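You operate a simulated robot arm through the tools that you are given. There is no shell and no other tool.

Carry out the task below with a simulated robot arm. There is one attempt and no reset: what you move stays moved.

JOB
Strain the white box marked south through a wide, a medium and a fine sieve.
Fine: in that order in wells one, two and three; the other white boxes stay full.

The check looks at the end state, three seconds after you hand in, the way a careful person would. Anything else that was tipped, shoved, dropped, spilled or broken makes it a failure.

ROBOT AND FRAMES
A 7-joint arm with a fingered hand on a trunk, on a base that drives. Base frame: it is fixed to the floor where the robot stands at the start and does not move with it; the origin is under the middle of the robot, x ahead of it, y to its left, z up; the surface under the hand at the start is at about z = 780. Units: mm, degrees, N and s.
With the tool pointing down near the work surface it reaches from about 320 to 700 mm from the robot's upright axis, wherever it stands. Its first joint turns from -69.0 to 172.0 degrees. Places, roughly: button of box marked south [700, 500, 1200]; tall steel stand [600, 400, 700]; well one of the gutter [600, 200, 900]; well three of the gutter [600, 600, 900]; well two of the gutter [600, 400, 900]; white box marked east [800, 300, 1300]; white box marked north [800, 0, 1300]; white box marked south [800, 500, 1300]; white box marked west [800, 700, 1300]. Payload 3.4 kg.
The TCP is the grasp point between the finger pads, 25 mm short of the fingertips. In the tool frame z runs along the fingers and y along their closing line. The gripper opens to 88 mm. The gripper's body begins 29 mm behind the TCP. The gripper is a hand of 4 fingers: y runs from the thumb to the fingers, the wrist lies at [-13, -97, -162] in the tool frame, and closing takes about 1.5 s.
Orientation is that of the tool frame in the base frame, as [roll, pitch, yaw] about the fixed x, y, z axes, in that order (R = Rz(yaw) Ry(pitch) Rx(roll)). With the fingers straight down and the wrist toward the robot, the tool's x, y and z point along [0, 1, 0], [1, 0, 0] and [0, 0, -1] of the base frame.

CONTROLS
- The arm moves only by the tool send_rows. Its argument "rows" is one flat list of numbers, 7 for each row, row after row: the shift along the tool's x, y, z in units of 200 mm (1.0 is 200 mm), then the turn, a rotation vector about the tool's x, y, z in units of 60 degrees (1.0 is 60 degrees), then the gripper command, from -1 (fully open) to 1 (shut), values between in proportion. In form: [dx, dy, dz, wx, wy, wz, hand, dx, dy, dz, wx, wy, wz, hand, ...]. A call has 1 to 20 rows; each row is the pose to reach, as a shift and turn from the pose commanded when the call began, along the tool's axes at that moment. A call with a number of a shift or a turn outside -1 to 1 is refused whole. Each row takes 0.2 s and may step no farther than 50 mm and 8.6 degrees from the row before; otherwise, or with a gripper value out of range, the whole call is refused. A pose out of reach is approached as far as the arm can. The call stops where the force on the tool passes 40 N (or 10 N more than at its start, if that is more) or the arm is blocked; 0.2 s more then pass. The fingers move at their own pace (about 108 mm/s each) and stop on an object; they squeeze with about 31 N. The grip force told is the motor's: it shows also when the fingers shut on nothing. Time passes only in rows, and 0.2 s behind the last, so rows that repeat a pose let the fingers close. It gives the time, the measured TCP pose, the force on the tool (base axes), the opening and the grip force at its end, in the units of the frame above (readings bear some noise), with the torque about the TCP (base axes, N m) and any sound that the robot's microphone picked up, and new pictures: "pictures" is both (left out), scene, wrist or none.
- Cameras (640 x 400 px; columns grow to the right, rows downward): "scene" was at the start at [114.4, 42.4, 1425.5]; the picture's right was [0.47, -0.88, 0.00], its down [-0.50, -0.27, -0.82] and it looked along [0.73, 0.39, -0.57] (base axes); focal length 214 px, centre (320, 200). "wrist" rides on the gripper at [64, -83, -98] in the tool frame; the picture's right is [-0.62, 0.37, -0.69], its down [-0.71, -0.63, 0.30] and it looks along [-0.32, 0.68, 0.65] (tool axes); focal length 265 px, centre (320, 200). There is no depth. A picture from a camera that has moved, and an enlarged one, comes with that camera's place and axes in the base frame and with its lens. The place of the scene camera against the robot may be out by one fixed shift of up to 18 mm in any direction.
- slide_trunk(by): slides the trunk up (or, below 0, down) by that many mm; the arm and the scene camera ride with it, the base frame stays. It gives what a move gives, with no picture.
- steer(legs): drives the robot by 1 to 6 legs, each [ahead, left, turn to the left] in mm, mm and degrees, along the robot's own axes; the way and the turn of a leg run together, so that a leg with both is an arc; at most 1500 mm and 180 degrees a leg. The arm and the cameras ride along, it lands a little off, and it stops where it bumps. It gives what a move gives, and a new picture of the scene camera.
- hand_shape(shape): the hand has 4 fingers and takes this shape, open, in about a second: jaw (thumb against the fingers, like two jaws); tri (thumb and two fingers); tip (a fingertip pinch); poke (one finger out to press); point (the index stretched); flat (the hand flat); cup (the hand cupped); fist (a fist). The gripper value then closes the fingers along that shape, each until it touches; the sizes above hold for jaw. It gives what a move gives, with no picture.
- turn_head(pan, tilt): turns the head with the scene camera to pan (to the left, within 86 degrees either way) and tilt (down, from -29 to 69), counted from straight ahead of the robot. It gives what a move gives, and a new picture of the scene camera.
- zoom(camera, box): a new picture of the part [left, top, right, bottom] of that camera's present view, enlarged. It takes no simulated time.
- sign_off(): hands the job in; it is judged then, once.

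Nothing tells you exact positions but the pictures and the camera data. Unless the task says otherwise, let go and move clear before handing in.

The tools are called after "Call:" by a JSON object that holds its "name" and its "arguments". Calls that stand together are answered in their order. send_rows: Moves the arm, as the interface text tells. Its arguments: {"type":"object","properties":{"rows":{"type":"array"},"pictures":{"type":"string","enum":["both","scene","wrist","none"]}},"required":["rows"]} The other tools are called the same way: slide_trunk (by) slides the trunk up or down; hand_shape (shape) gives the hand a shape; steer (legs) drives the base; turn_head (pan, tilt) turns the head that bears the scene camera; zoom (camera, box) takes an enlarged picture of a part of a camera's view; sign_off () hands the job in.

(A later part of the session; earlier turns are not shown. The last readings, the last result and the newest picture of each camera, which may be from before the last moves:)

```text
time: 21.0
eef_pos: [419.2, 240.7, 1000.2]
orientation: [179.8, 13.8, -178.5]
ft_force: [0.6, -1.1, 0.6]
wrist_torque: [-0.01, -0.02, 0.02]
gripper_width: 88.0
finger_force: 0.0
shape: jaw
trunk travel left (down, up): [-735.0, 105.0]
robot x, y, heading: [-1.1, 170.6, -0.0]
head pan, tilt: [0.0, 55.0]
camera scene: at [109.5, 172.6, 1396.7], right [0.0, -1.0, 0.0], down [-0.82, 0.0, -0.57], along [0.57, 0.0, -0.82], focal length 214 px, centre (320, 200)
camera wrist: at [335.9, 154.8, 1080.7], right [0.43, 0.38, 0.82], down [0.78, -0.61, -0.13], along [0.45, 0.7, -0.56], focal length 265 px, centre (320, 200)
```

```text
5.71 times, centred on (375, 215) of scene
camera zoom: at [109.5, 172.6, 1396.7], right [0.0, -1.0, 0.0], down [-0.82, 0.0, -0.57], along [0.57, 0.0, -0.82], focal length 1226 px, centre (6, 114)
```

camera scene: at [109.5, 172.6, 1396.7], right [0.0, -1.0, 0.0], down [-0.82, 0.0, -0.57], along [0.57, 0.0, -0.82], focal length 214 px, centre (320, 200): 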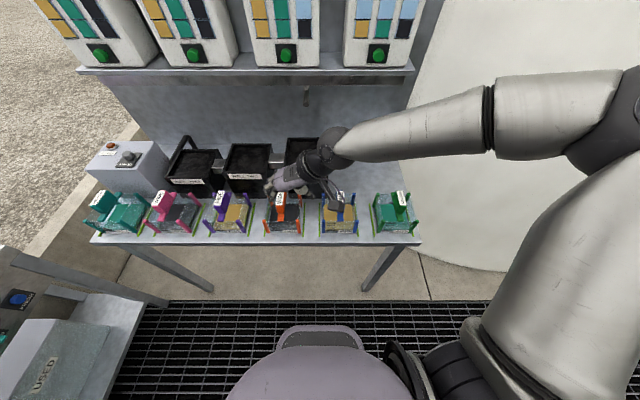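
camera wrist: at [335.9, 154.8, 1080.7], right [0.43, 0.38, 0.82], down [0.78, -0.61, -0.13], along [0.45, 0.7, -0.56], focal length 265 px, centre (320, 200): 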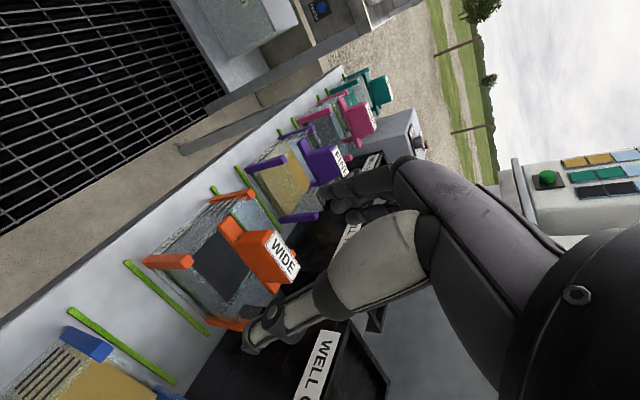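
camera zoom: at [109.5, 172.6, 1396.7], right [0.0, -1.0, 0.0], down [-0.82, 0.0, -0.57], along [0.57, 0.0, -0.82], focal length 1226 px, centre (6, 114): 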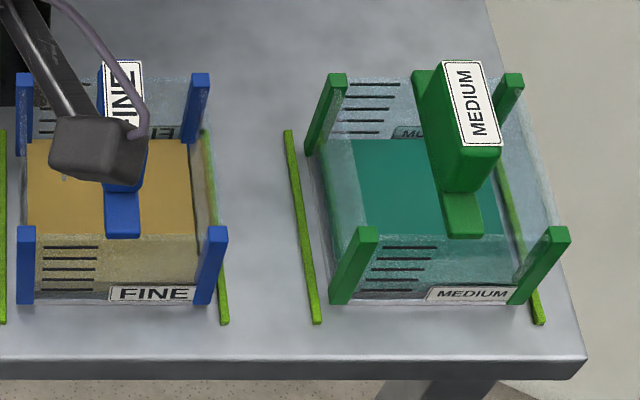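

My two camera lines put the orange block near (470–477, 286, ~902). I'll move to just above it, still clear of the handle, and take a second wrist look to triangulate.

Call:
{"name": "send_rows", "arguments": {"rows": [-0.062, 0.073, 0.076, 0, 0, 0.008, -1, -0.125, 0.145, 0.151, 0, 0, 0.017, -1, -0.187, 0.218, 0.227, 0, 0, 0.025, -1], "pictures": "both"}}

Call:
{"name": "zoom", "arguments": {"camera": "wrist", "box": [180, 120, 420, 340]}}

Call:
{"name": "zoom", "arguments": {"camera": "scene", "box": [240, 140, 350, 240]}}

```text
time: 21.8
eef_pos: [465.3, 284.7, 964.1]
orientation: [179.4, 13.9, -179.9]
ft_force: [-0.6, 0.3, -1.0]
wrist_torque: [-0.01, 0.03, -0.03]
gripper_width: 88.1
finger_force: 0.1
shape: jaw
trunk travel left (down, up): [-735.0, 105.0]
robot x, y, heading: [-2.9, 172.8, -0.0]
head pan, tilt: [0.0, 55.0]
camera scene: at [109.7, 173.6, 1396.7], right [0.0, -1.0, 0.0], down [-0.82, 0.0, -0.57], along [0.57, 0.0, -0.82], focal length 214 px, centre (320, 200)
camera wrist: at [379.9, 200.6, 1043.8], right [0.43, 0.36, 0.82], down [0.77, -0.63, -0.13], along [0.47, 0.69, -0.55], focal length 265 px, centre (320, 200)
```

scene: 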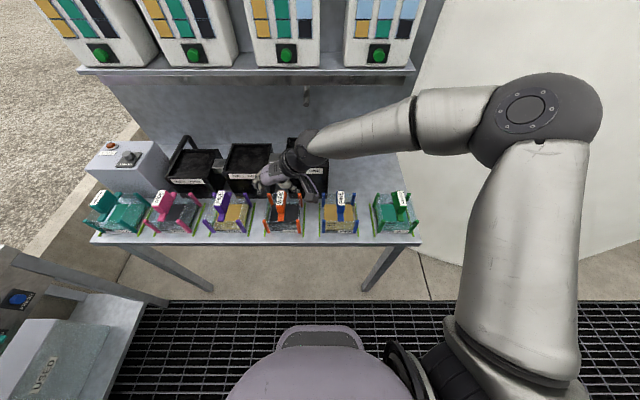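
wrist: 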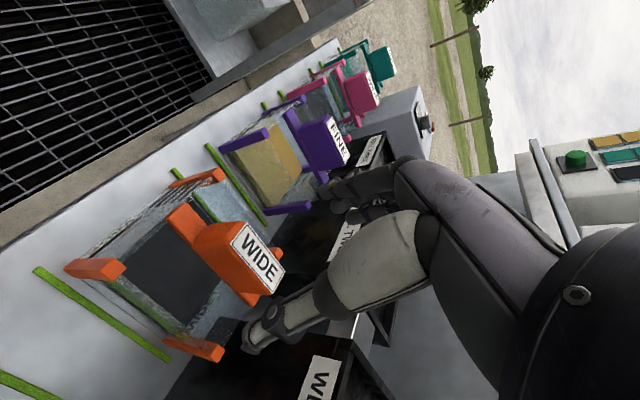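

```text
1.82 times, centred on (300, 230) of wrist
camera zoom: at [379.9, 200.6, 1043.8], right [0.43, 0.36, 0.82], down [0.77, -0.63, -0.13], along [0.47, 0.69, -0.55], focal length 483 px, centre (356, 146)
```

zoom: 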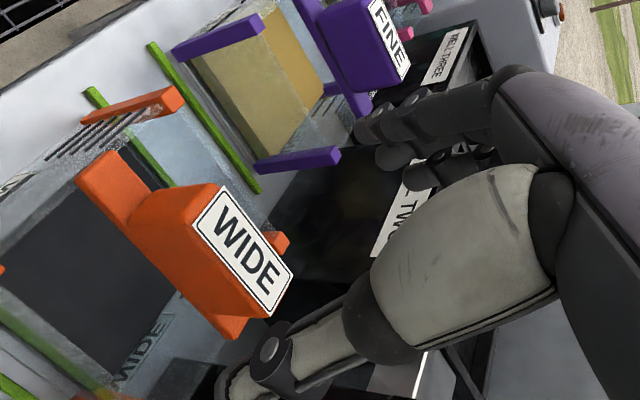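

```text
4.00 times, centred on (295, 190) of scene
camera zoom: at [109.7, 173.6, 1396.7], right [0.0, -1.0, 0.0], down [-0.82, 0.0, -0.57], along [0.57, 0.0, -0.82], focal length 858 px, centre (420, 240)
```

zoom: 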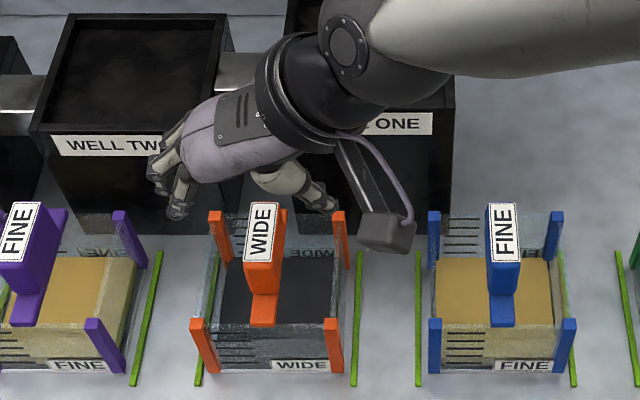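

Triangulating gives the orange block top centre at about (480, 288.5, 899). The scene camera appears shifted by roughly 10–16 mm in x. I'll centre above the block, part-close the hand to about 56 mm so the fingers stay inside the sieve walls, and look again.

Call:
{"name": "send_rows", "arguments": {"rows": [-0.037, 0.01, 0.009, 0, 0, 0, -0.27, -0.073, 0.02, 0.018, 0, 0, 0, -0.27, -0.073, 0.02, 0.018, 0, 0, 0, -0.27, -0.073, 0.02, 0.018, 0, 0, 0, -0.27], "pictures": "both"}}

Call:
{"name": "zoom", "arguments": {"camera": "wrist", "box": [180, 120, 420, 340]}}

Call:
{"name": "zoom", "arguments": {"camera": "scene", "box": [250, 150, 340, 230]}}

```text
time: 22.8
eef_pos: [479.0, 289.3, 966.8]
orientation: [179.5, 13.9, -179.9]
ft_force: [-0.7, -0.4, 1.1]
wrist_torque: [-0.01, 0.01, 0.02]
gripper_width: 56.4
finger_force: 0.1
shape: jaw
trunk travel left (down, up): [-735.0, 105.0]
robot x, y, heading: [-0.7, 174.9, 0.1]
head pan, tilt: [0.0, 55.0]
camera scene: at [108.7, 172.9, 1396.8], right [0.0, -1.0, 0.0], down [-0.82, 0.0, -0.57], along [0.57, 0.0, -0.82], focal length 214 px, centre (320, 200)
camera wrist: at [394.0, 204.4, 1044.9], right [0.43, 0.36, 0.83], down [0.77, -0.63, -0.13], along [0.47, 0.69, -0.55], focal length 265 px, centre (320, 200)
```

scene: 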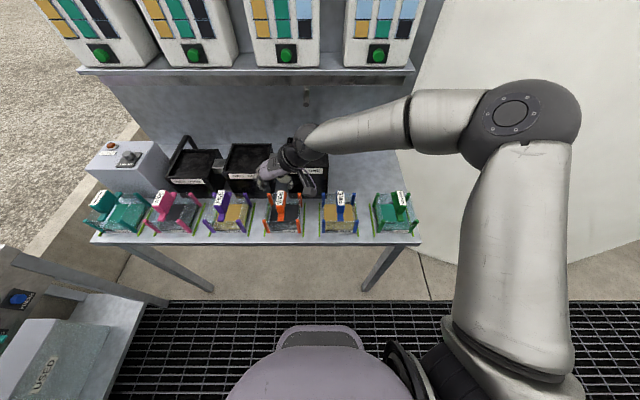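
wrist: 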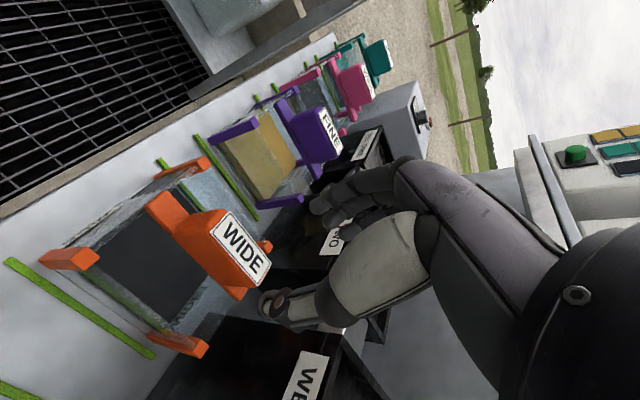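

```text
1.82 times, centred on (300, 230) of wrist
camera zoom: at [394.0, 204.4, 1044.9], right [0.43, 0.36, 0.83], down [0.77, -0.63, -0.13], along [0.47, 0.69, -0.55], focal length 483 px, centre (356, 146)
```

zoom: 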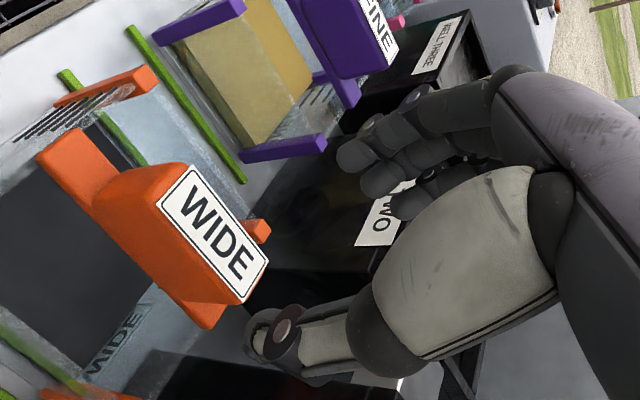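

```text
5.00 times, centred on (295, 190) of scene
camera zoom: at [108.7, 172.9, 1396.8], right [0.0, -1.0, 0.0], down [-0.82, 0.0, -0.57], along [0.57, 0.0, -0.82], focal length 1072 px, centre (445, 250)
```

zoom: 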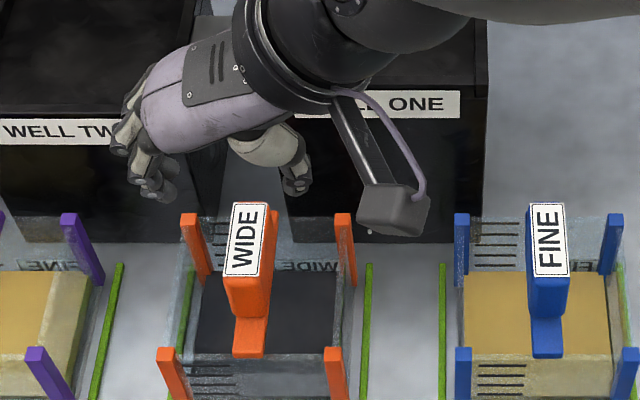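

Now consistently (479.5, 287.5, ~900). I'll descend so the finger pads straddle the block, keeping the palm above the handle top.

Call:
{"name": "send_rows", "arguments": {"rows": [0.024, -0.003, 0.103, 0, 0, 0, -0.27, 0.048, -0.006, 0.207, 0, 0, 0, -0.27, 0.073, -0.009, 0.31, 0, 0, 0, -0.27, 0.097, -0.012, 0.414, 0, 0, 0, -0.27], "pictures": "both"}}

Call:
{"name": "zoom", "arguments": {"camera": "wrist", "box": [180, 120, 420, 340]}}

Call:
{"name": "zoom", "arguments": {"camera": "scene", "box": [250, 150, 340, 230]}}

```text
time: 23.8
eef_pos: [479.4, 288.6, 878.9]
orientation: [179.4, 13.9, -180.0]
ft_force: [-1.0, 0.0, -0.3]
wrist_torque: [0.06, -0.04, 0.02]
gripper_width: 55.9
finger_force: 0.0
shape: jaw
trunk travel left (down, up): [-735.0, 105.0]
robot x, y, heading: [-1.1, 174.0, 0.2]
head pan, tilt: [0.0, 55.0]
camera scene: at [109.1, 172.9, 1396.7], right [0.0, -1.0, 0.0], down [-0.82, 0.0, -0.57], along [0.57, 0.0, -0.82], focal length 214 px, centre (320, 200)
camera wrist: at [394.8, 204.1, 959.3], right [0.43, 0.36, 0.83], down [0.77, -0.63, -0.13], along [0.47, 0.69, -0.55], focal length 265 px, centre (320, 200)
```

scene: 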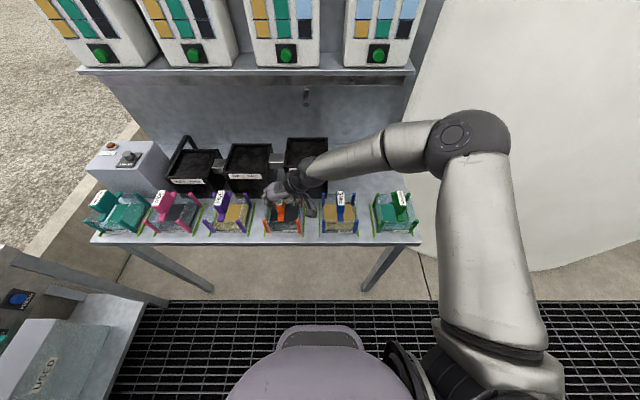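
wrist: 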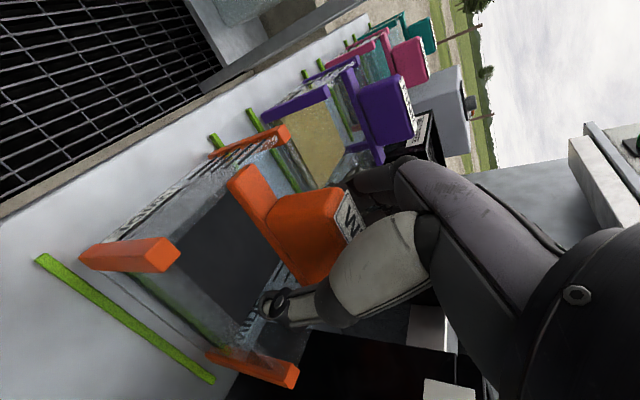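

```text
1.82 times, centred on (300, 230) of wrist
camera zoom: at [394.8, 204.1, 959.3], right [0.43, 0.36, 0.83], down [0.77, -0.63, -0.13], along [0.47, 0.69, -0.55], focal length 483 px, centre (356, 146)
```

zoom: 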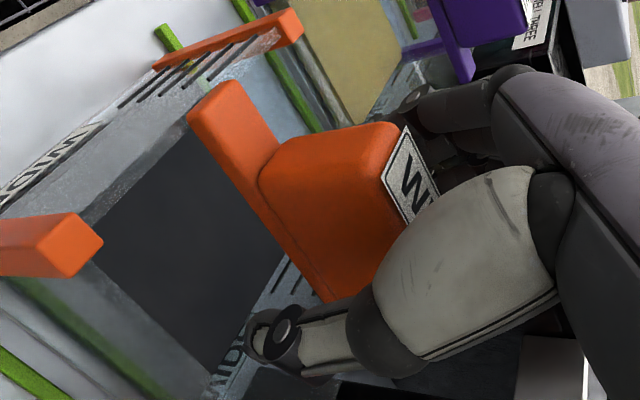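

```text
5.00 times, centred on (295, 190) of scene
camera zoom: at [109.1, 172.9, 1396.7], right [0.0, -1.0, 0.0], down [-0.82, 0.0, -0.57], along [0.57, 0.0, -0.82], focal length 1072 px, centre (445, 250)
```

zoom: 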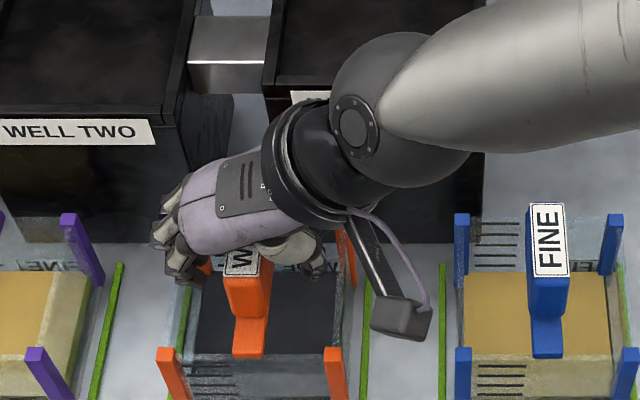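

No contact, and the block sits between the thumb and the fingers. I'll close the hand now without moving.

Call:
{"name": "send_rows", "arguments": {"rows": [0, 0, 0, 0, 0, 0, 0.2, 0, 0, 0, 0, 0, 0, 0.5, 0, 0, 0, 0, 0, 0, 1, 0, 0, 0, 0, 0, 0, 1, 0, 0, 0, 0, 0, 0, 1, 0, 0, 0, 0, 0, 0, 1, 0, 0, 0, 0, 0, 0, 1, 0, 0, 0, 0, 0, 0, 1], "pictures": "both"}}

Call:
{"name": "zoom", "arguments": {"camera": "wrist", "box": [180, 120, 420, 340]}}

Call:
{"name": "zoom", "arguments": {"camera": "scene", "box": [250, 150, 340, 230]}}

```text
time: 25.6
eef_pos: [481.7, 289.1, 879.9]
orientation: [179.4, 13.9, -179.9]
ft_force: [-0.9, 0.1, -2.2]
wrist_torque: [0.01, -0.07, 0.04]
gripper_width: 17.0
finger_force: 31.6
shape: jaw
trunk travel left (down, up): [-735.0, 105.0]
robot x, y, heading: [2.0, 169.6, 0.2]
head pan, tilt: [0.0, 55.0]
camera scene: at [108.8, 172.9, 1396.7], right [0.0, -1.0, 0.0], down [-0.82, 0.0, -0.57], along [0.57, 0.0, -0.82], focal length 214 px, centre (320, 200)
camera wrist: at [394.6, 204.1, 959.7], right [0.43, 0.36, 0.83], down [0.77, -0.63, -0.13], along [0.47, 0.69, -0.55], focal length 265 px, centre (320, 200)
```

scene: 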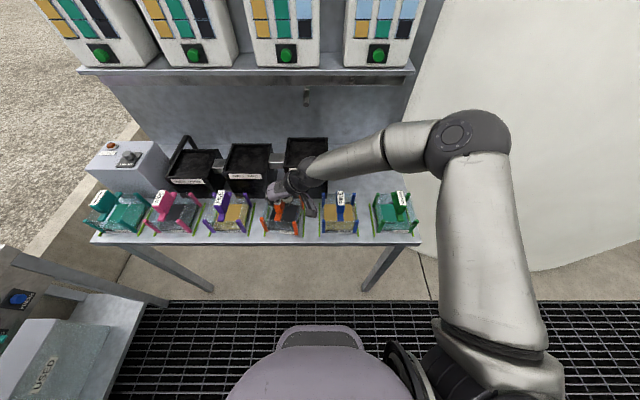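
wrist: 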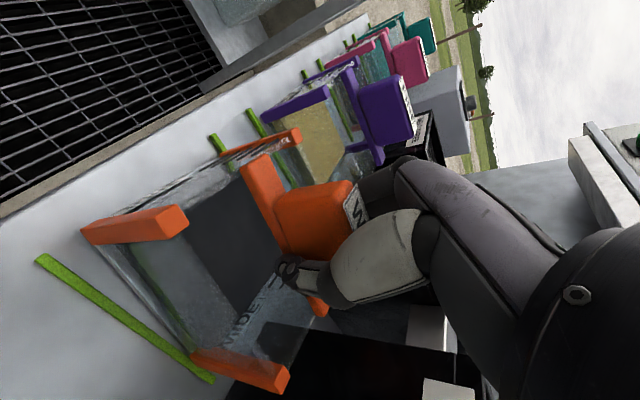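

```text
1.82 times, centred on (300, 230) of wrist
camera zoom: at [394.6, 204.1, 959.7], right [0.43, 0.36, 0.83], down [0.77, -0.63, -0.13], along [0.47, 0.69, -0.55], focal length 483 px, centre (356, 146)
```

zoom: 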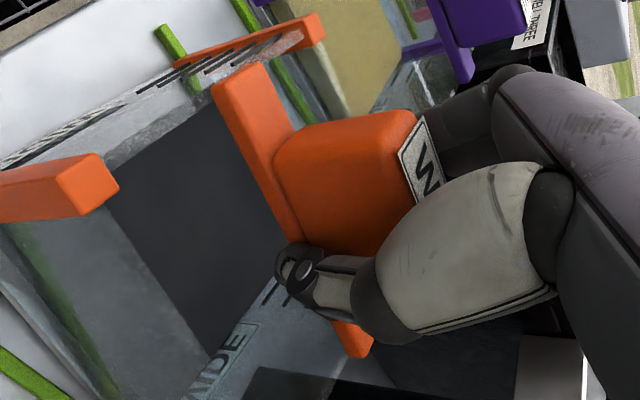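

```text
5.00 times, centred on (295, 190) of scene
camera zoom: at [108.8, 172.9, 1396.7], right [0.0, -1.0, 0.0], down [-0.82, 0.0, -0.57], along [0.57, 0.0, -0.82], focal length 1072 px, centre (445, 250)
```

zoom: 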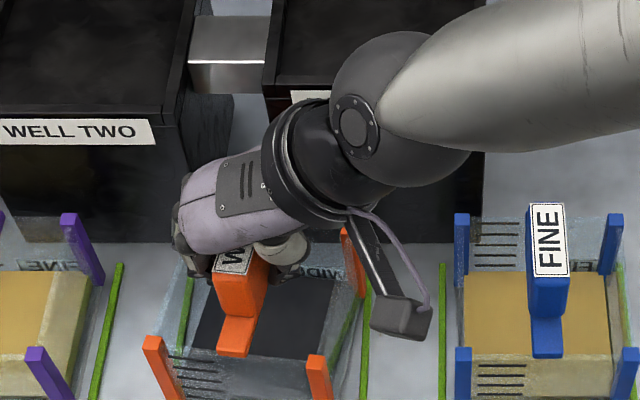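

I have the block, but the sieve turned about 7° clockwise in the grip as the hand closed. I'll lift slowly by 30 mm and check that it hangs level before doing anything else.

Call:
{"name": "send_rows", "arguments": {"rows": [-0.009, 0, -0.036, 0, 0, 0, 1, -0.018, 0.001, -0.073, 0, 0, 0, 1, -0.027, 0.001, -0.109, 0, 0, 0, 1, -0.036, 0.0015, -0.146, 0, 0, 0, 1, -0.036, 0.0015, -0.146, 0, 0, 0, 1], "pictures": "both"}}

Call:
{"name": "zoom", "arguments": {"camera": "scene", "box": [240, 150, 340, 250]}}

Call:
{"name": "zoom", "arguments": {"camera": "wrist", "box": [60, 120, 420, 400]}}

```text
time: 26.8
eef_pos: [481.1, 288.6, 910.8]
orientation: [179.4, 13.9, -179.9]
ft_force: [0.2, 0.0, -2.0]
wrist_torque: [-0.02, -0.01, 0.0]
gripper_width: 17.1
finger_force: 30.9
shape: jaw
trunk travel left (down, up): [-735.0, 105.0]
robot x, y, heading: [2.2, 172.2, 0.0]
head pan, tilt: [0.0, 55.0]
camera scene: at [109.0, 173.0, 1396.7], right [0.0, -1.0, 0.0], down [-0.82, 0.0, -0.57], along [0.57, 0.0, -0.82], focal length 214 px, centre (320, 200)
camera wrist: at [395.5, 204.9, 990.9], right [0.43, 0.36, 0.82], down [0.77, -0.63, -0.13], along [0.47, 0.69, -0.55], focal length 265 px, centre (320, 200)
```

scene: 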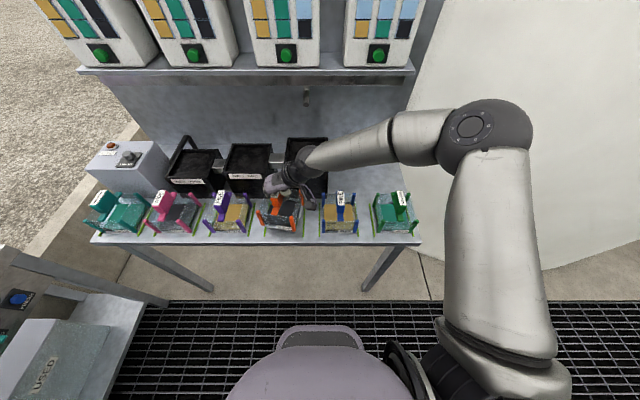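
wrist: 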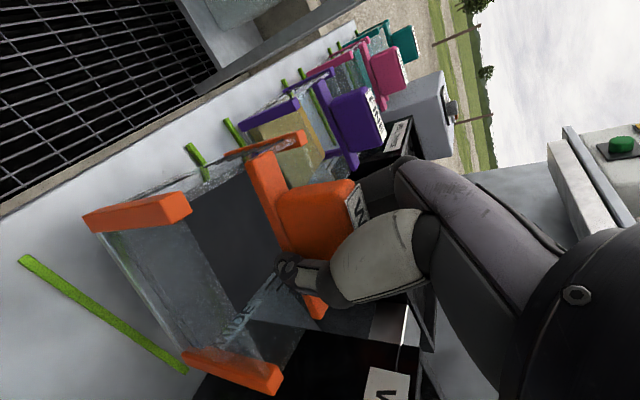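

```text
4.00 times, centred on (290, 200) of scene
camera zoom: at [109.0, 173.0, 1396.7], right [0.0, -1.0, 0.0], down [-0.82, 0.0, -0.57], along [0.57, 0.0, -0.82], focal length 858 px, centre (440, 200)
```

zoom: 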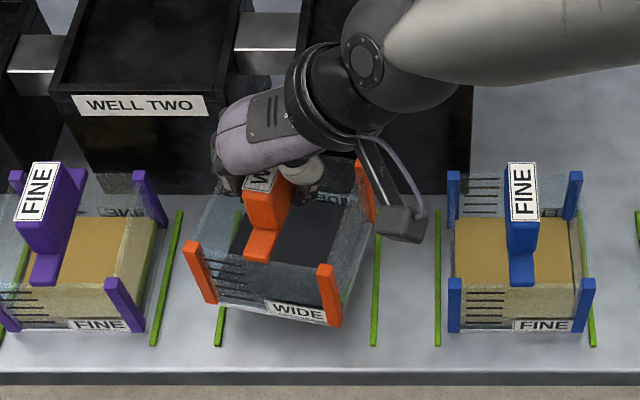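

```text
1.43 times, centred on (240, 260) of wrist
camera zoom: at [395.5, 204.9, 990.9], right [0.43, 0.36, 0.82], down [0.77, -0.63, -0.13], along [0.47, 0.69, -0.55], focal length 379 px, centre (434, 114)
```

zoom: 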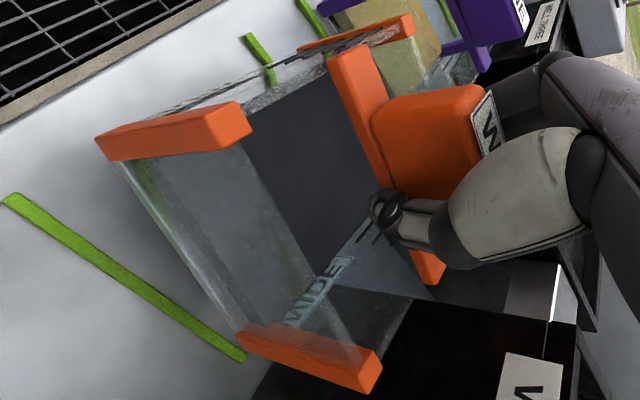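

The sieve is held firmly and level, only yawed about −12°. I'll lift it above the rim height of the wells and turn the hand +12° about the vertical to square it up.

Call:
{"name": "send_rows", "arguments": {"rows": [-0.033, 0.001, -0.133, 0, 0, 0, 1, -0.066, 0.003, -0.267, 0, 0, 0, 1, -0.099, 0.004, -0.4, 0, 0, 0, 1, -0.132, 0.005, -0.534, 0, 0, 0, 1, -0.165, 0.007, -0.667, -0.012, 0, -0.048, 1, -0.198, 0.008, -0.801, -0.024, 0.001, -0.097, 1, -0.198, 0.008, -0.801, -0.036, 0.0015, -0.145, 1, -0.198, 0.008, -0.801, -0.048, 0.002, -0.194, 1, -0.198, 0.008, -0.801, -0.048, 0.002, -0.194, 1], "pictures": "both"}}

Call:
{"name": "zoom", "arguments": {"camera": "scene", "box": [220, 110, 340, 210]}}

Call:
{"name": "zoom", "arguments": {"camera": "wrist", "box": [60, 120, 420, 400]}}

```text
time: 28.8
eef_pos: [480.8, 289.3, 1075.8]
orientation: [179.5, 13.9, -167.9]
ft_force: [-0.5, -0.4, -1.6]
wrist_torque: [0.0, 0.0, -0.01]
gripper_width: 17.5
finger_force: 31.1
shape: jaw
trunk travel left (down, up): [-735.0, 105.0]
robot x, y, heading: [-0.7, 169.9, -0.1]
head pan, tilt: [0.0, 55.0]
camera scene: at [108.8, 173.0, 1396.7], right [0.0, -1.0, 0.0], down [-0.82, 0.0, -0.57], along [0.57, 0.0, -0.82], focal length 214 px, centre (320, 200)
camera wrist: at [415.2, 188.3, 1155.5], right [0.35, 0.44, 0.82], down [0.88, -0.45, -0.13], along [0.32, 0.77, -0.55], focal length 265 px, centre (320, 200)
```

scene: 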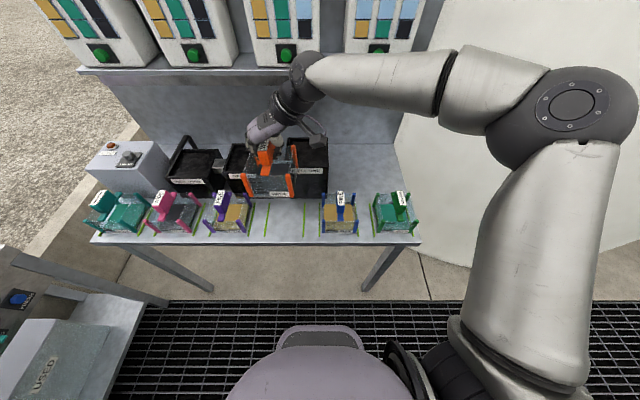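
wrist: 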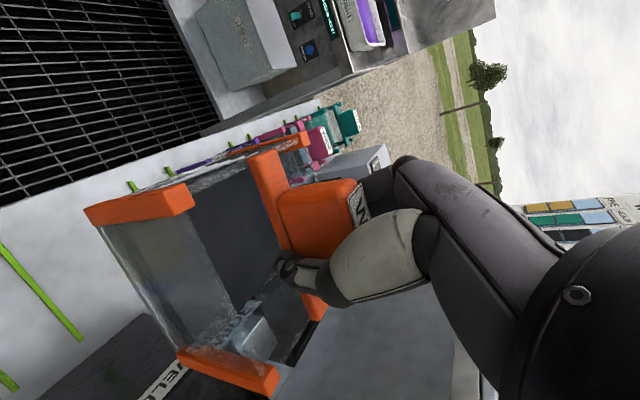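

```text
4.00 times, centred on (280, 160) of scene
camera zoom: at [108.8, 173.0, 1396.7], right [0.0, -1.0, 0.0], down [-0.82, 0.0, -0.57], along [0.57, 0.0, -0.82], focal length 858 px, centre (480, 360)
```

zoom: 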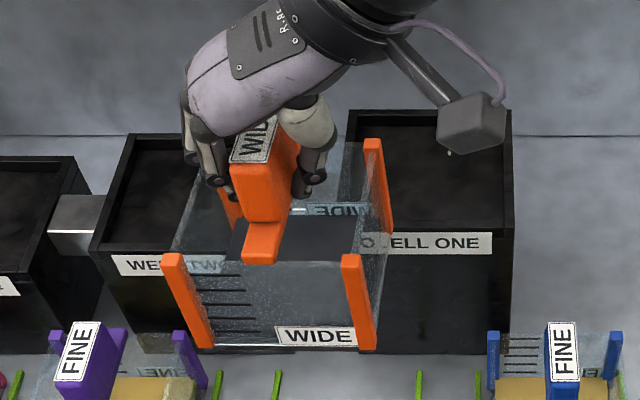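

```text
1.43 times, centred on (240, 260) of wrist
camera zoom: at [415.2, 188.3, 1155.5], right [0.35, 0.44, 0.82], down [0.88, -0.45, -0.13], along [0.32, 0.77, -0.55], focal length 379 px, centre (434, 114)
```

zoom: 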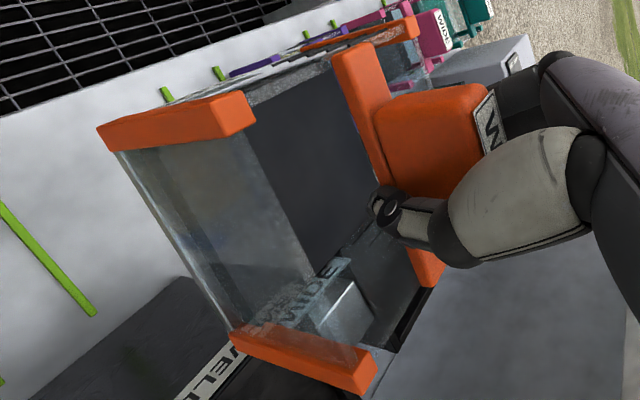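

The sieve is now square to the base axes and level. Before placing it, I'll measure well one's rim carefully from several head angles.

Call:
{"name": "zoom", "arguments": {"camera": "scene", "box": [290, 130, 340, 205]}}

Call:
{"name": "turn_head", "arguments": {"pan": 30, "tilt": 45}}

Call:
{"name": "zoom", "arguments": {"camera": "scene", "box": [300, 60, 500, 250]}}

Call:
{"name": "turn_head", "arguments": {"pan": -10, "tilt": 35}}

Call:
{"name": "zoom", "arguments": {"camera": "scene", "box": [180, 140, 340, 270]}}

```text
5.33 times, centred on (315, 168) of scene
camera zoom: at [108.8, 173.0, 1396.7], right [0.0, -1.0, 0.0], down [-0.82, 0.0, -0.57], along [0.57, 0.0, -0.82], focal length 1144 px, centre (347, 373)
```

zoom: 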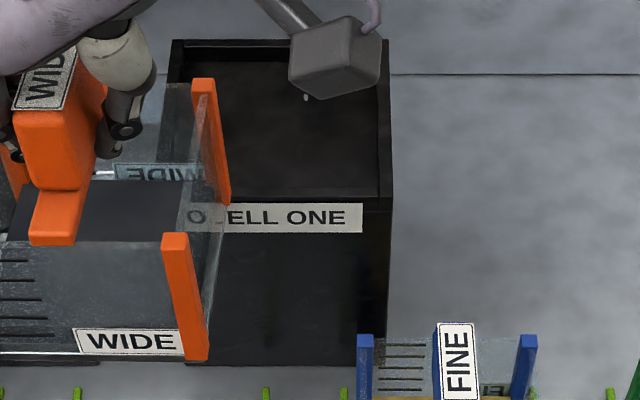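

```text
time: 29.7
eef_pos: [481.1, 288.0, 1075.5]
orientation: [179.4, 13.8, -167.9]
ft_force: [-1.0, 0.2, -1.6]
wrist_torque: [-0.01, 0.0, 0.03]
gripper_width: 17.4
finger_force: 30.6
shape: jaw
trunk travel left (down, up): [-735.0, 105.0]
robot x, y, heading: [1.7, 172.1, -0.1]
head pan, tilt: [30.0, 45.0]
camera scene: at [107.2, 213.5, 1410.1], right [0.5, -0.87, 0.0], down [-0.61, -0.35, -0.71], along [0.61, 0.35, -0.71], focal length 214 px, centre (320, 200)
```

scene: 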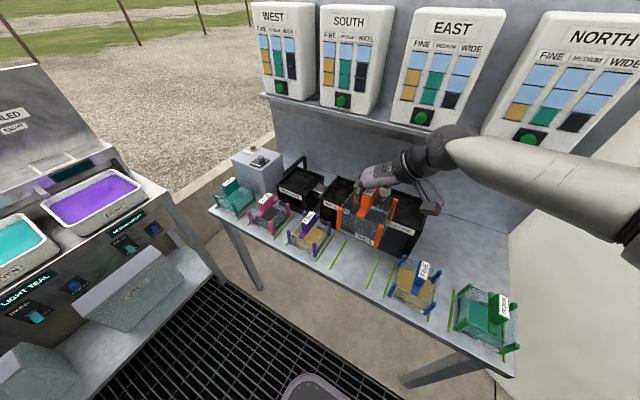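

```text
2.11 times, centred on (400, 155) of scene
camera zoom: at [107.2, 213.5, 1410.1], right [0.5, -0.87, 0.0], down [-0.61, -0.35, -0.71], along [0.61, 0.35, -0.71], focal length 452 px, centre (152, 295)
```

zoom: 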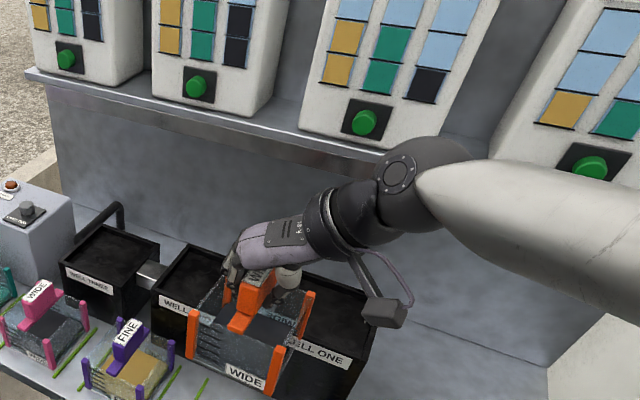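

```text
time: 30.8
eef_pos: [481.7, 288.2, 1075.0]
orientation: [179.6, 13.9, -167.9]
ft_force: [-0.3, -0.5, -1.3]
wrist_torque: [0.0, -0.01, 0.0]
gripper_width: 17.2
finger_force: 31.7
shape: jaw
trunk travel left (down, up): [-735.0, 105.0]
robot x, y, heading: [-1.9, 172.7, 0.3]
head pan, tilt: [-10.0, 35.0]
camera scene: at [123.5, 157.8, 1425.0], right [-0.17, -0.99, 0.0], down [-0.57, 0.1, -0.82], along [0.81, -0.14, -0.57], focal length 214 px, centre (320, 200)
```

scene: 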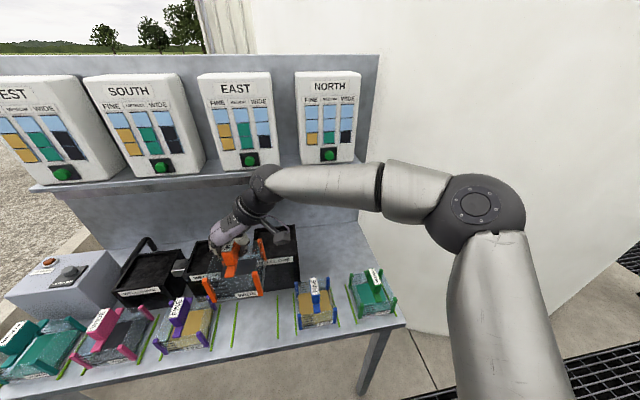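

```text
3.08 times, centred on (260, 205) of scene
camera zoom: at [123.5, 157.8, 1425.0], right [-0.17, -0.99, 0.0], down [-0.57, 0.1, -0.82], along [0.81, -0.14, -0.57], focal length 660 px, centre (505, 185)
```

zoom: 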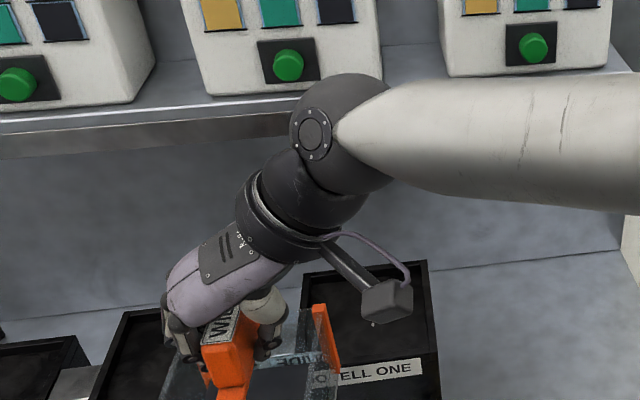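

Well one measures about 134 mm outside and about 119 mm inside, with its rim at z≈940. Its centre is near (630, 216) once the camera shift is corrected, so the 97 mm sieve has about 10 mm slack per side. I'll retract the held sieve a little, then drive 120 mm forward so the arm works within comfortable reach.

Call:
{"name": "send_rows", "arguments": {"rows": [0.13, 0.029, -0.032, -0.002, 0, -0.008, 1, 0.261, 0.058, -0.064, -0.004, 0, -0.016, 1, 0.391, 0.087, -0.096, -0.006, 0, -0.024, 1, 0.522, 0.116, -0.128, -0.008, 0, -0.0324, 1], "pictures": "none"}}

Call:
{"name": "steer", "arguments": {"legs": [[120, 0, 0]]}}

Call:
{"name": "turn_head", "arguments": {"pan": 0, "tilt": 55}}

```text
time: 31.8
eef_pos: [370.1, 289.0, 1075.2]
orientation: [179.5, 13.9, -165.9]
ft_force: [-0.8, 0.6, -2.5]
wrist_torque: [-0.02, -0.04, -0.02]
gripper_width: 17.3
finger_force: 30.9
shape: jaw
trunk travel left (down, up): [-735.0, 105.0]
robot x, y, heading: [2.0, 176.7, -0.1]
head pan, tilt: [-10.0, 35.0]
```

```text
time: 33.0
eef_pos: [490.6, 288.0, 1074.0]
orientation: [179.5, 13.9, -166.0]
ft_force: [0.0, 0.2, -1.3]
wrist_torque: [0.04, 0.0, 0.02]
gripper_width: 17.5
finger_force: 31.1
shape: jaw
trunk travel left (down, up): [-735.0, 105.0]
robot x, y, heading: [115.5, 170.9, 0.1]
head pan, tilt: [-10.0, 35.0]
camera scene: at [242.6, 157.9, 1424.9], right [-0.17, -0.99, 0.0], down [-0.57, 0.1, -0.82], along [0.81, -0.14, -0.57], focal length 214 px, centre (320, 200)
```

scene: 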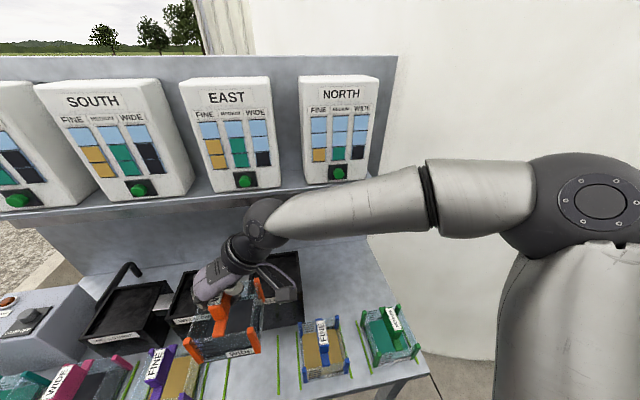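

```text
time: 33.9
eef_pos: [490.1, 290.0, 1074.5]
orientation: [179.5, 13.8, -165.9]
ft_force: [0.2, -0.8, -1.1]
wrist_torque: [-0.01, 0.03, -0.01]
gripper_width: 17.2
finger_force: 31.1
shape: jaw
trunk travel left (down, up): [-735.0, 105.0]
robot x, y, heading: [117.6, 170.2, 0.1]
head pan, tilt: [0.0, 55.0]
camera scene: at [227.3, 173.1, 1396.8], right [0.0, -1.0, 0.0], down [-0.82, 0.0, -0.57], along [0.57, 0.0, -0.82], focal length 214 px, centre (320, 200)
```

scene: 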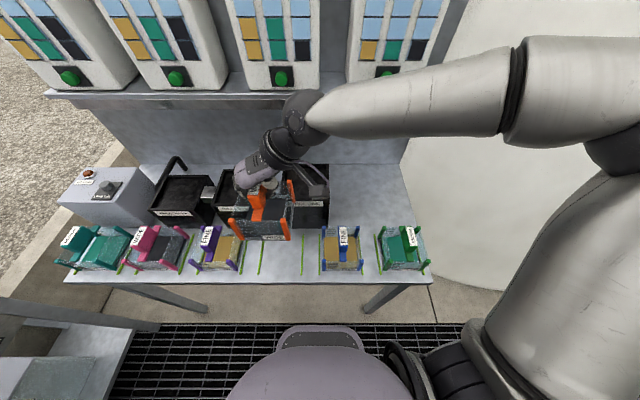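

The robot now stands at x≈117 and the sieve is still held. I'll move it toward well one in stages at this height, watching the clearance to the spout.

Call:
{"name": "send_rows", "arguments": {"rows": [-0.092, -0.079, 0.016, 0, 0, 0, 1, -0.183, -0.158, 0.032, 0, 0, 0, 1, -0.275, -0.237, 0.047, 0, 0, 0, 1, -0.366, -0.316, 0.063, 0, 0, 0, 1, -0.427, -0.369, 0.073, 0, 0, 0, 1], "pictures": "both"}}

Call:
{"name": "zoom", "arguments": {"camera": "scene", "box": [220, 90, 360, 220]}}

Call:
{"name": "turn_head", "arguments": {"pan": 30, "tilt": 40}}

Call:
{"name": "zoom", "arguments": {"camera": "scene", "box": [300, 60, 500, 250]}}

```text
time: 35.1
eef_pos: [592.8, 238.3, 1080.5]
orientation: [179.6, 13.9, -165.8]
ft_force: [-1.0, -0.6, -2.7]
wrist_torque: [-0.05, -0.03, 0.0]
gripper_width: 17.4
finger_force: 31.1
shape: jaw
trunk travel left (down, up): [-735.0, 105.0]
robot x, y, heading: [121.7, 172.2, -0.0]
head pan, tilt: [0.0, 55.0]
camera scene: at [227.8, 173.1, 1396.7], right [0.0, -1.0, 0.0], down [-0.82, 0.0, -0.57], along [0.57, 0.0, -0.82], focal length 214 px, centre (320, 200)
camera wrist: at [530.0, 135.9, 1160.1], right [0.33, 0.46, 0.83], down [0.9, -0.42, -0.13], along [0.29, 0.78, -0.55], focal length 265 px, centre (320, 200)
```

scene: 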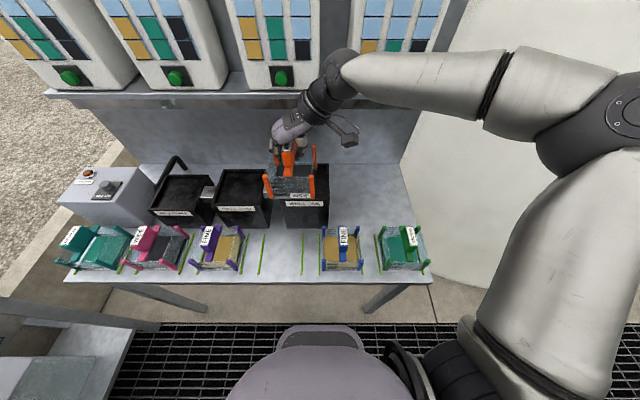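
wrist: 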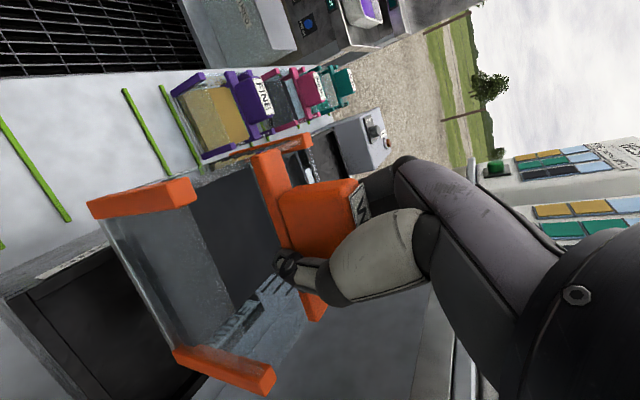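

```text
3.08 times, centred on (290, 155) of scene
camera zoom: at [227.8, 173.1, 1396.7], right [0.0, -1.0, 0.0], down [-0.82, 0.0, -0.57], along [0.57, 0.0, -0.82], focal length 660 px, centre (412, 338)
```

zoom: 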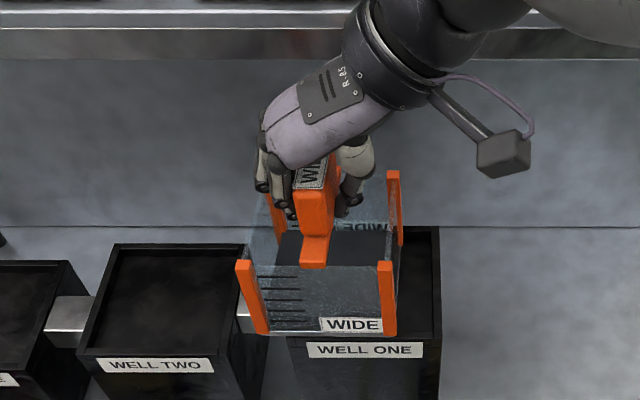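

```text
time: 36.0
eef_pos: [592.0, 239.4, 1080.0]
orientation: [179.5, 13.8, -165.9]
ft_force: [-0.4, 1.1, -2.0]
wrist_torque: [-0.03, -0.02, 0.04]
gripper_width: 17.4
finger_force: 31.0
shape: jaw
trunk travel left (down, up): [-735.0, 105.0]
robot x, y, heading: [121.2, 174.2, 0.1]
head pan, tilt: [30.0, 40.0]
camera scene: at [229.1, 215.5, 1417.4], right [0.5, -0.87, 0.0], down [-0.56, -0.32, -0.77], along [0.66, 0.38, -0.64], focal length 214 px, centre (320, 200)
```

scene: 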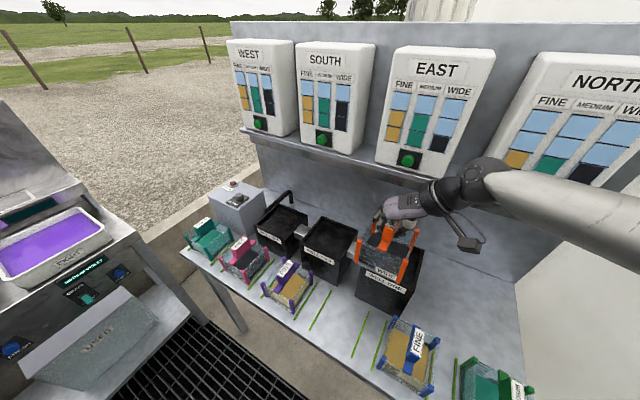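

```text
2.11 times, centred on (400, 155) of scene
camera zoom: at [229.1, 215.5, 1417.4], right [0.5, -0.87, 0.0], down [-0.56, -0.32, -0.77], along [0.66, 0.38, -0.64], focal length 452 px, centre (152, 295)
```

zoom: 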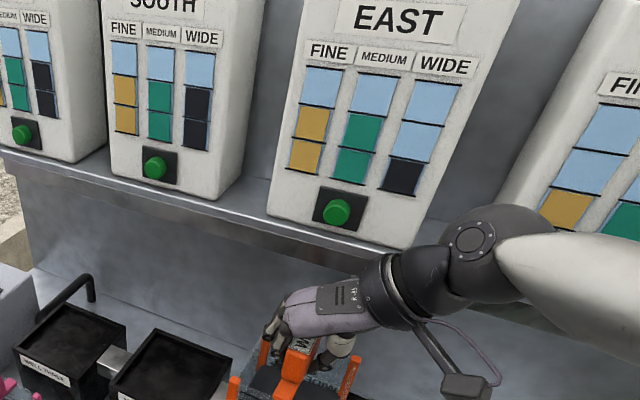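

The posts are about 96 mm apart centre to centre, so the outer size is nearer 107 mm and the clearance is smaller than I thought. I'll zoom into the rims of wells one and two to get the inner opening precisely.

Call:
{"name": "turn_head", "arguments": {"pan": 0, "tilt": 55}}

Call:
{"name": "zoom", "arguments": {"camera": "scene", "box": [265, 155, 335, 220]}}

Call:
{"name": "zoom", "arguments": {"camera": "scene", "box": [205, 160, 275, 220]}}

Call:
{"name": "zoom", "arguments": {"camera": "wrist", "box": [0, 200, 300, 400]}}

```text
time: 37.0
eef_pos: [592.6, 238.1, 1080.8]
orientation: [179.5, 13.9, -166.0]
ft_force: [-0.1, -0.2, -2.5]
wrist_torque: [-0.03, 0.02, 0.0]
gripper_width: 17.3
finger_force: 30.7
shape: jaw
trunk travel left (down, up): [-735.0, 105.0]
robot x, y, heading: [117.6, 172.6, 0.1]
head pan, tilt: [0.0, 55.0]
camera scene: at [227.6, 173.2, 1396.8], right [0.0, -1.0, 0.0], down [-0.82, 0.0, -0.57], along [0.57, 0.0, -0.82], focal length 214 px, centre (320, 200)
```

scene: 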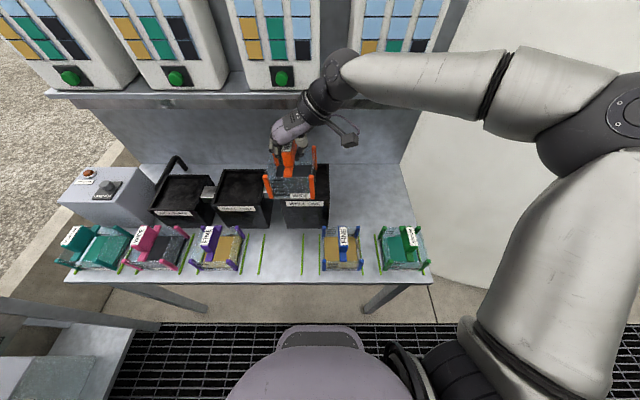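

```text
6.15 times, centred on (300, 188) of scene
camera zoom: at [227.6, 173.2, 1396.8], right [0.0, -1.0, 0.0], down [-0.82, 0.0, -0.57], along [0.57, 0.0, -0.82], focal length 1320 px, centre (443, 277)
```

zoom: 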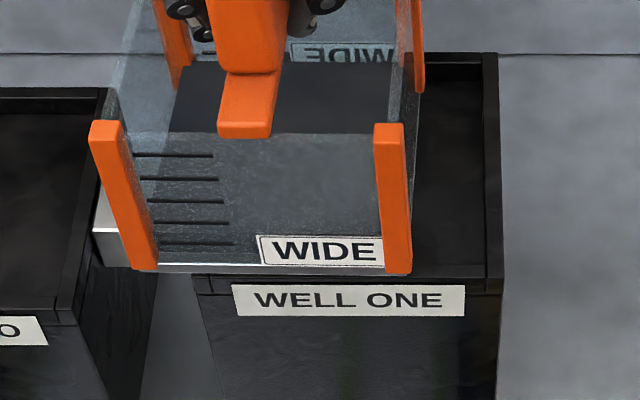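

```text
6.67 times, centred on (240, 190) of scene
camera zoom: at [227.6, 173.2, 1396.8], right [0.0, -1.0, 0.0], down [-0.82, 0.0, -0.57], along [0.57, 0.0, -0.82], focal length 1430 px, centre (853, 267)
```

zoom: 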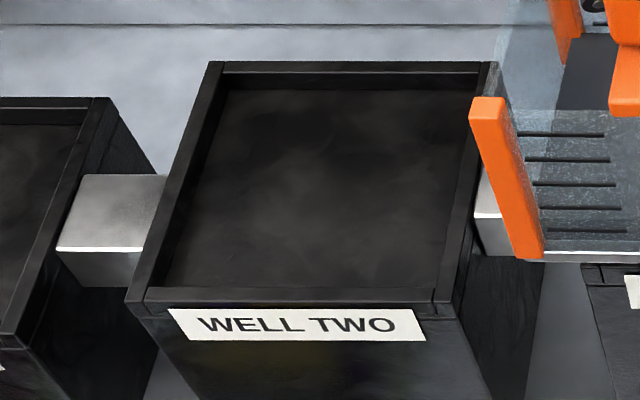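

```text
2.00 times, centred on (150, 300) of wrist
camera zoom: at [529.5, 136.3, 1160.2], right [0.33, 0.46, 0.82], down [0.9, -0.42, -0.13], along [0.29, 0.78, -0.55], focal length 531 px, centre (660, 0)
```

zoom: 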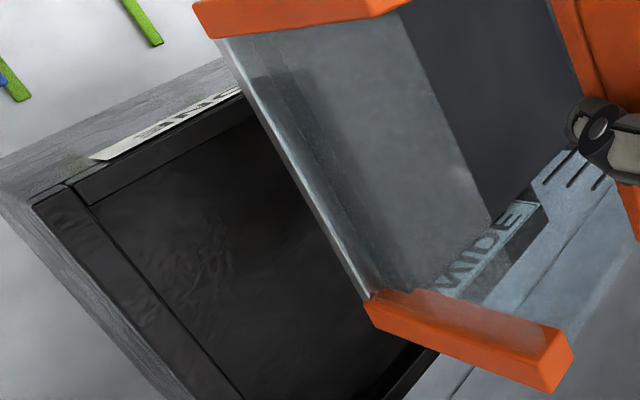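

Inner opening is about 119 mm against about 106 mm for the sieve, so I have roughly 6 mm each side. The sieve needs to move about (+40, −24) mm to be centred. I'll move there, staying above the rim, and check from both cameras.

Call:
{"name": "send_rows", "arguments": {"rows": [-0.054, -0.055, 0.013, 0, 0, 0, 1, -0.108, -0.111, 0.026, 0, 0, 0, 1, -0.162, -0.166, 0.039, 0, 0, 0, 1, -0.162, -0.166, 0.039, 0, 0, 0, 1], "pictures": "both"}}

Call:
{"name": "zoom", "arguments": {"camera": "scene", "box": [265, 145, 345, 220]}}

Call:
{"name": "zoom", "arguments": {"camera": "wrist", "box": [0, 180, 330, 400]}}

```text
time: 38.0
eef_pos: [632.0, 214.6, 1081.3]
orientation: [179.5, 13.9, -165.9]
ft_force: [0.0, -0.2, -2.0]
wrist_torque: [-0.02, 0.0, 0.02]
gripper_width: 17.3
finger_force: 31.1
shape: jaw
trunk travel left (down, up): [-735.0, 105.0]
robot x, y, heading: [115.0, 172.7, 0.1]
head pan, tilt: [0.0, 55.0]
camera scene: at [227.2, 173.3, 1396.8], right [0.0, -1.0, 0.0], down [-0.82, 0.0, -0.57], along [0.57, 0.0, -0.82], focal length 214 px, centre (320, 200)
camera wrist: at [569.4, 111.7, 1159.9], right [0.33, 0.46, 0.82], down [0.9, -0.42, -0.13], along [0.29, 0.78, -0.55], focal length 265 px, centre (320, 200)
```

scene: 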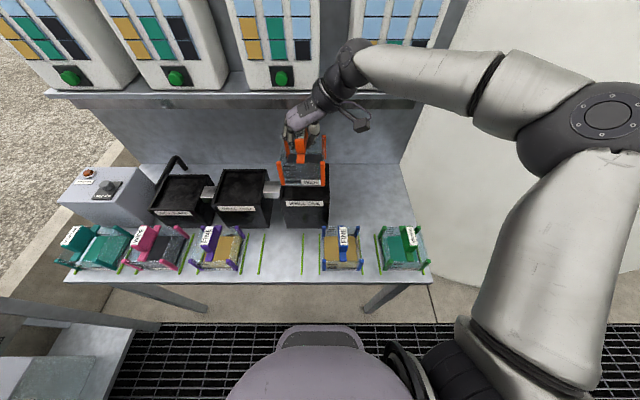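
wrist: 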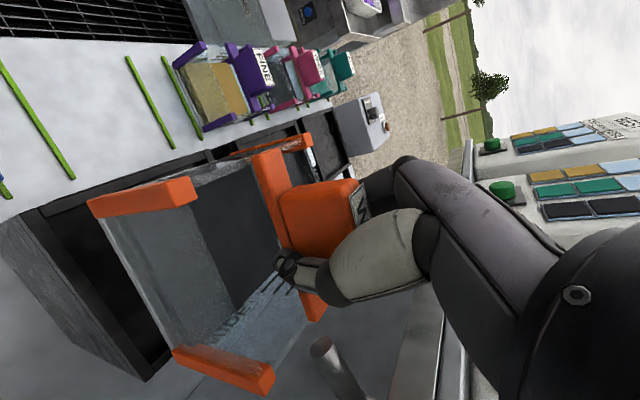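

```text
5.33 times, centred on (305, 182) of scene
camera zoom: at [227.2, 173.3, 1396.8], right [0.0, -1.0, 0.0], down [-0.82, 0.0, -0.57], along [0.57, 0.0, -0.82], focal length 1144 px, centre (400, 293)
```

zoom: 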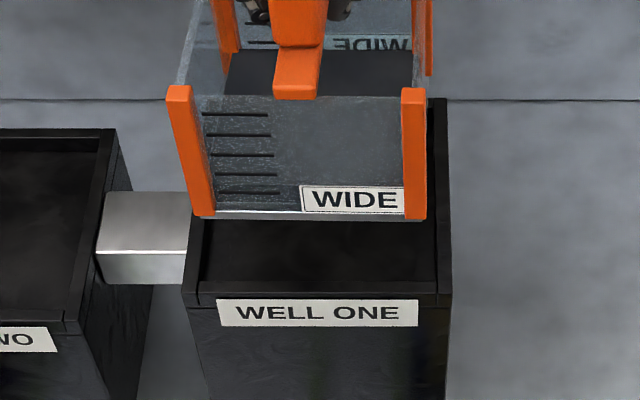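

```text
1.82 times, centred on (165, 290) of wrist
camera zoom: at [569.4, 111.7, 1159.9], right [0.33, 0.46, 0.82], down [0.9, -0.42, -0.13], along [0.29, 0.78, -0.55], focal length 483 px, centre (602, 36)
```

zoom: 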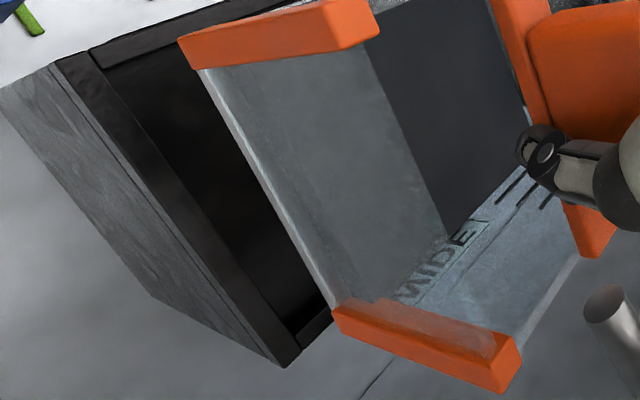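

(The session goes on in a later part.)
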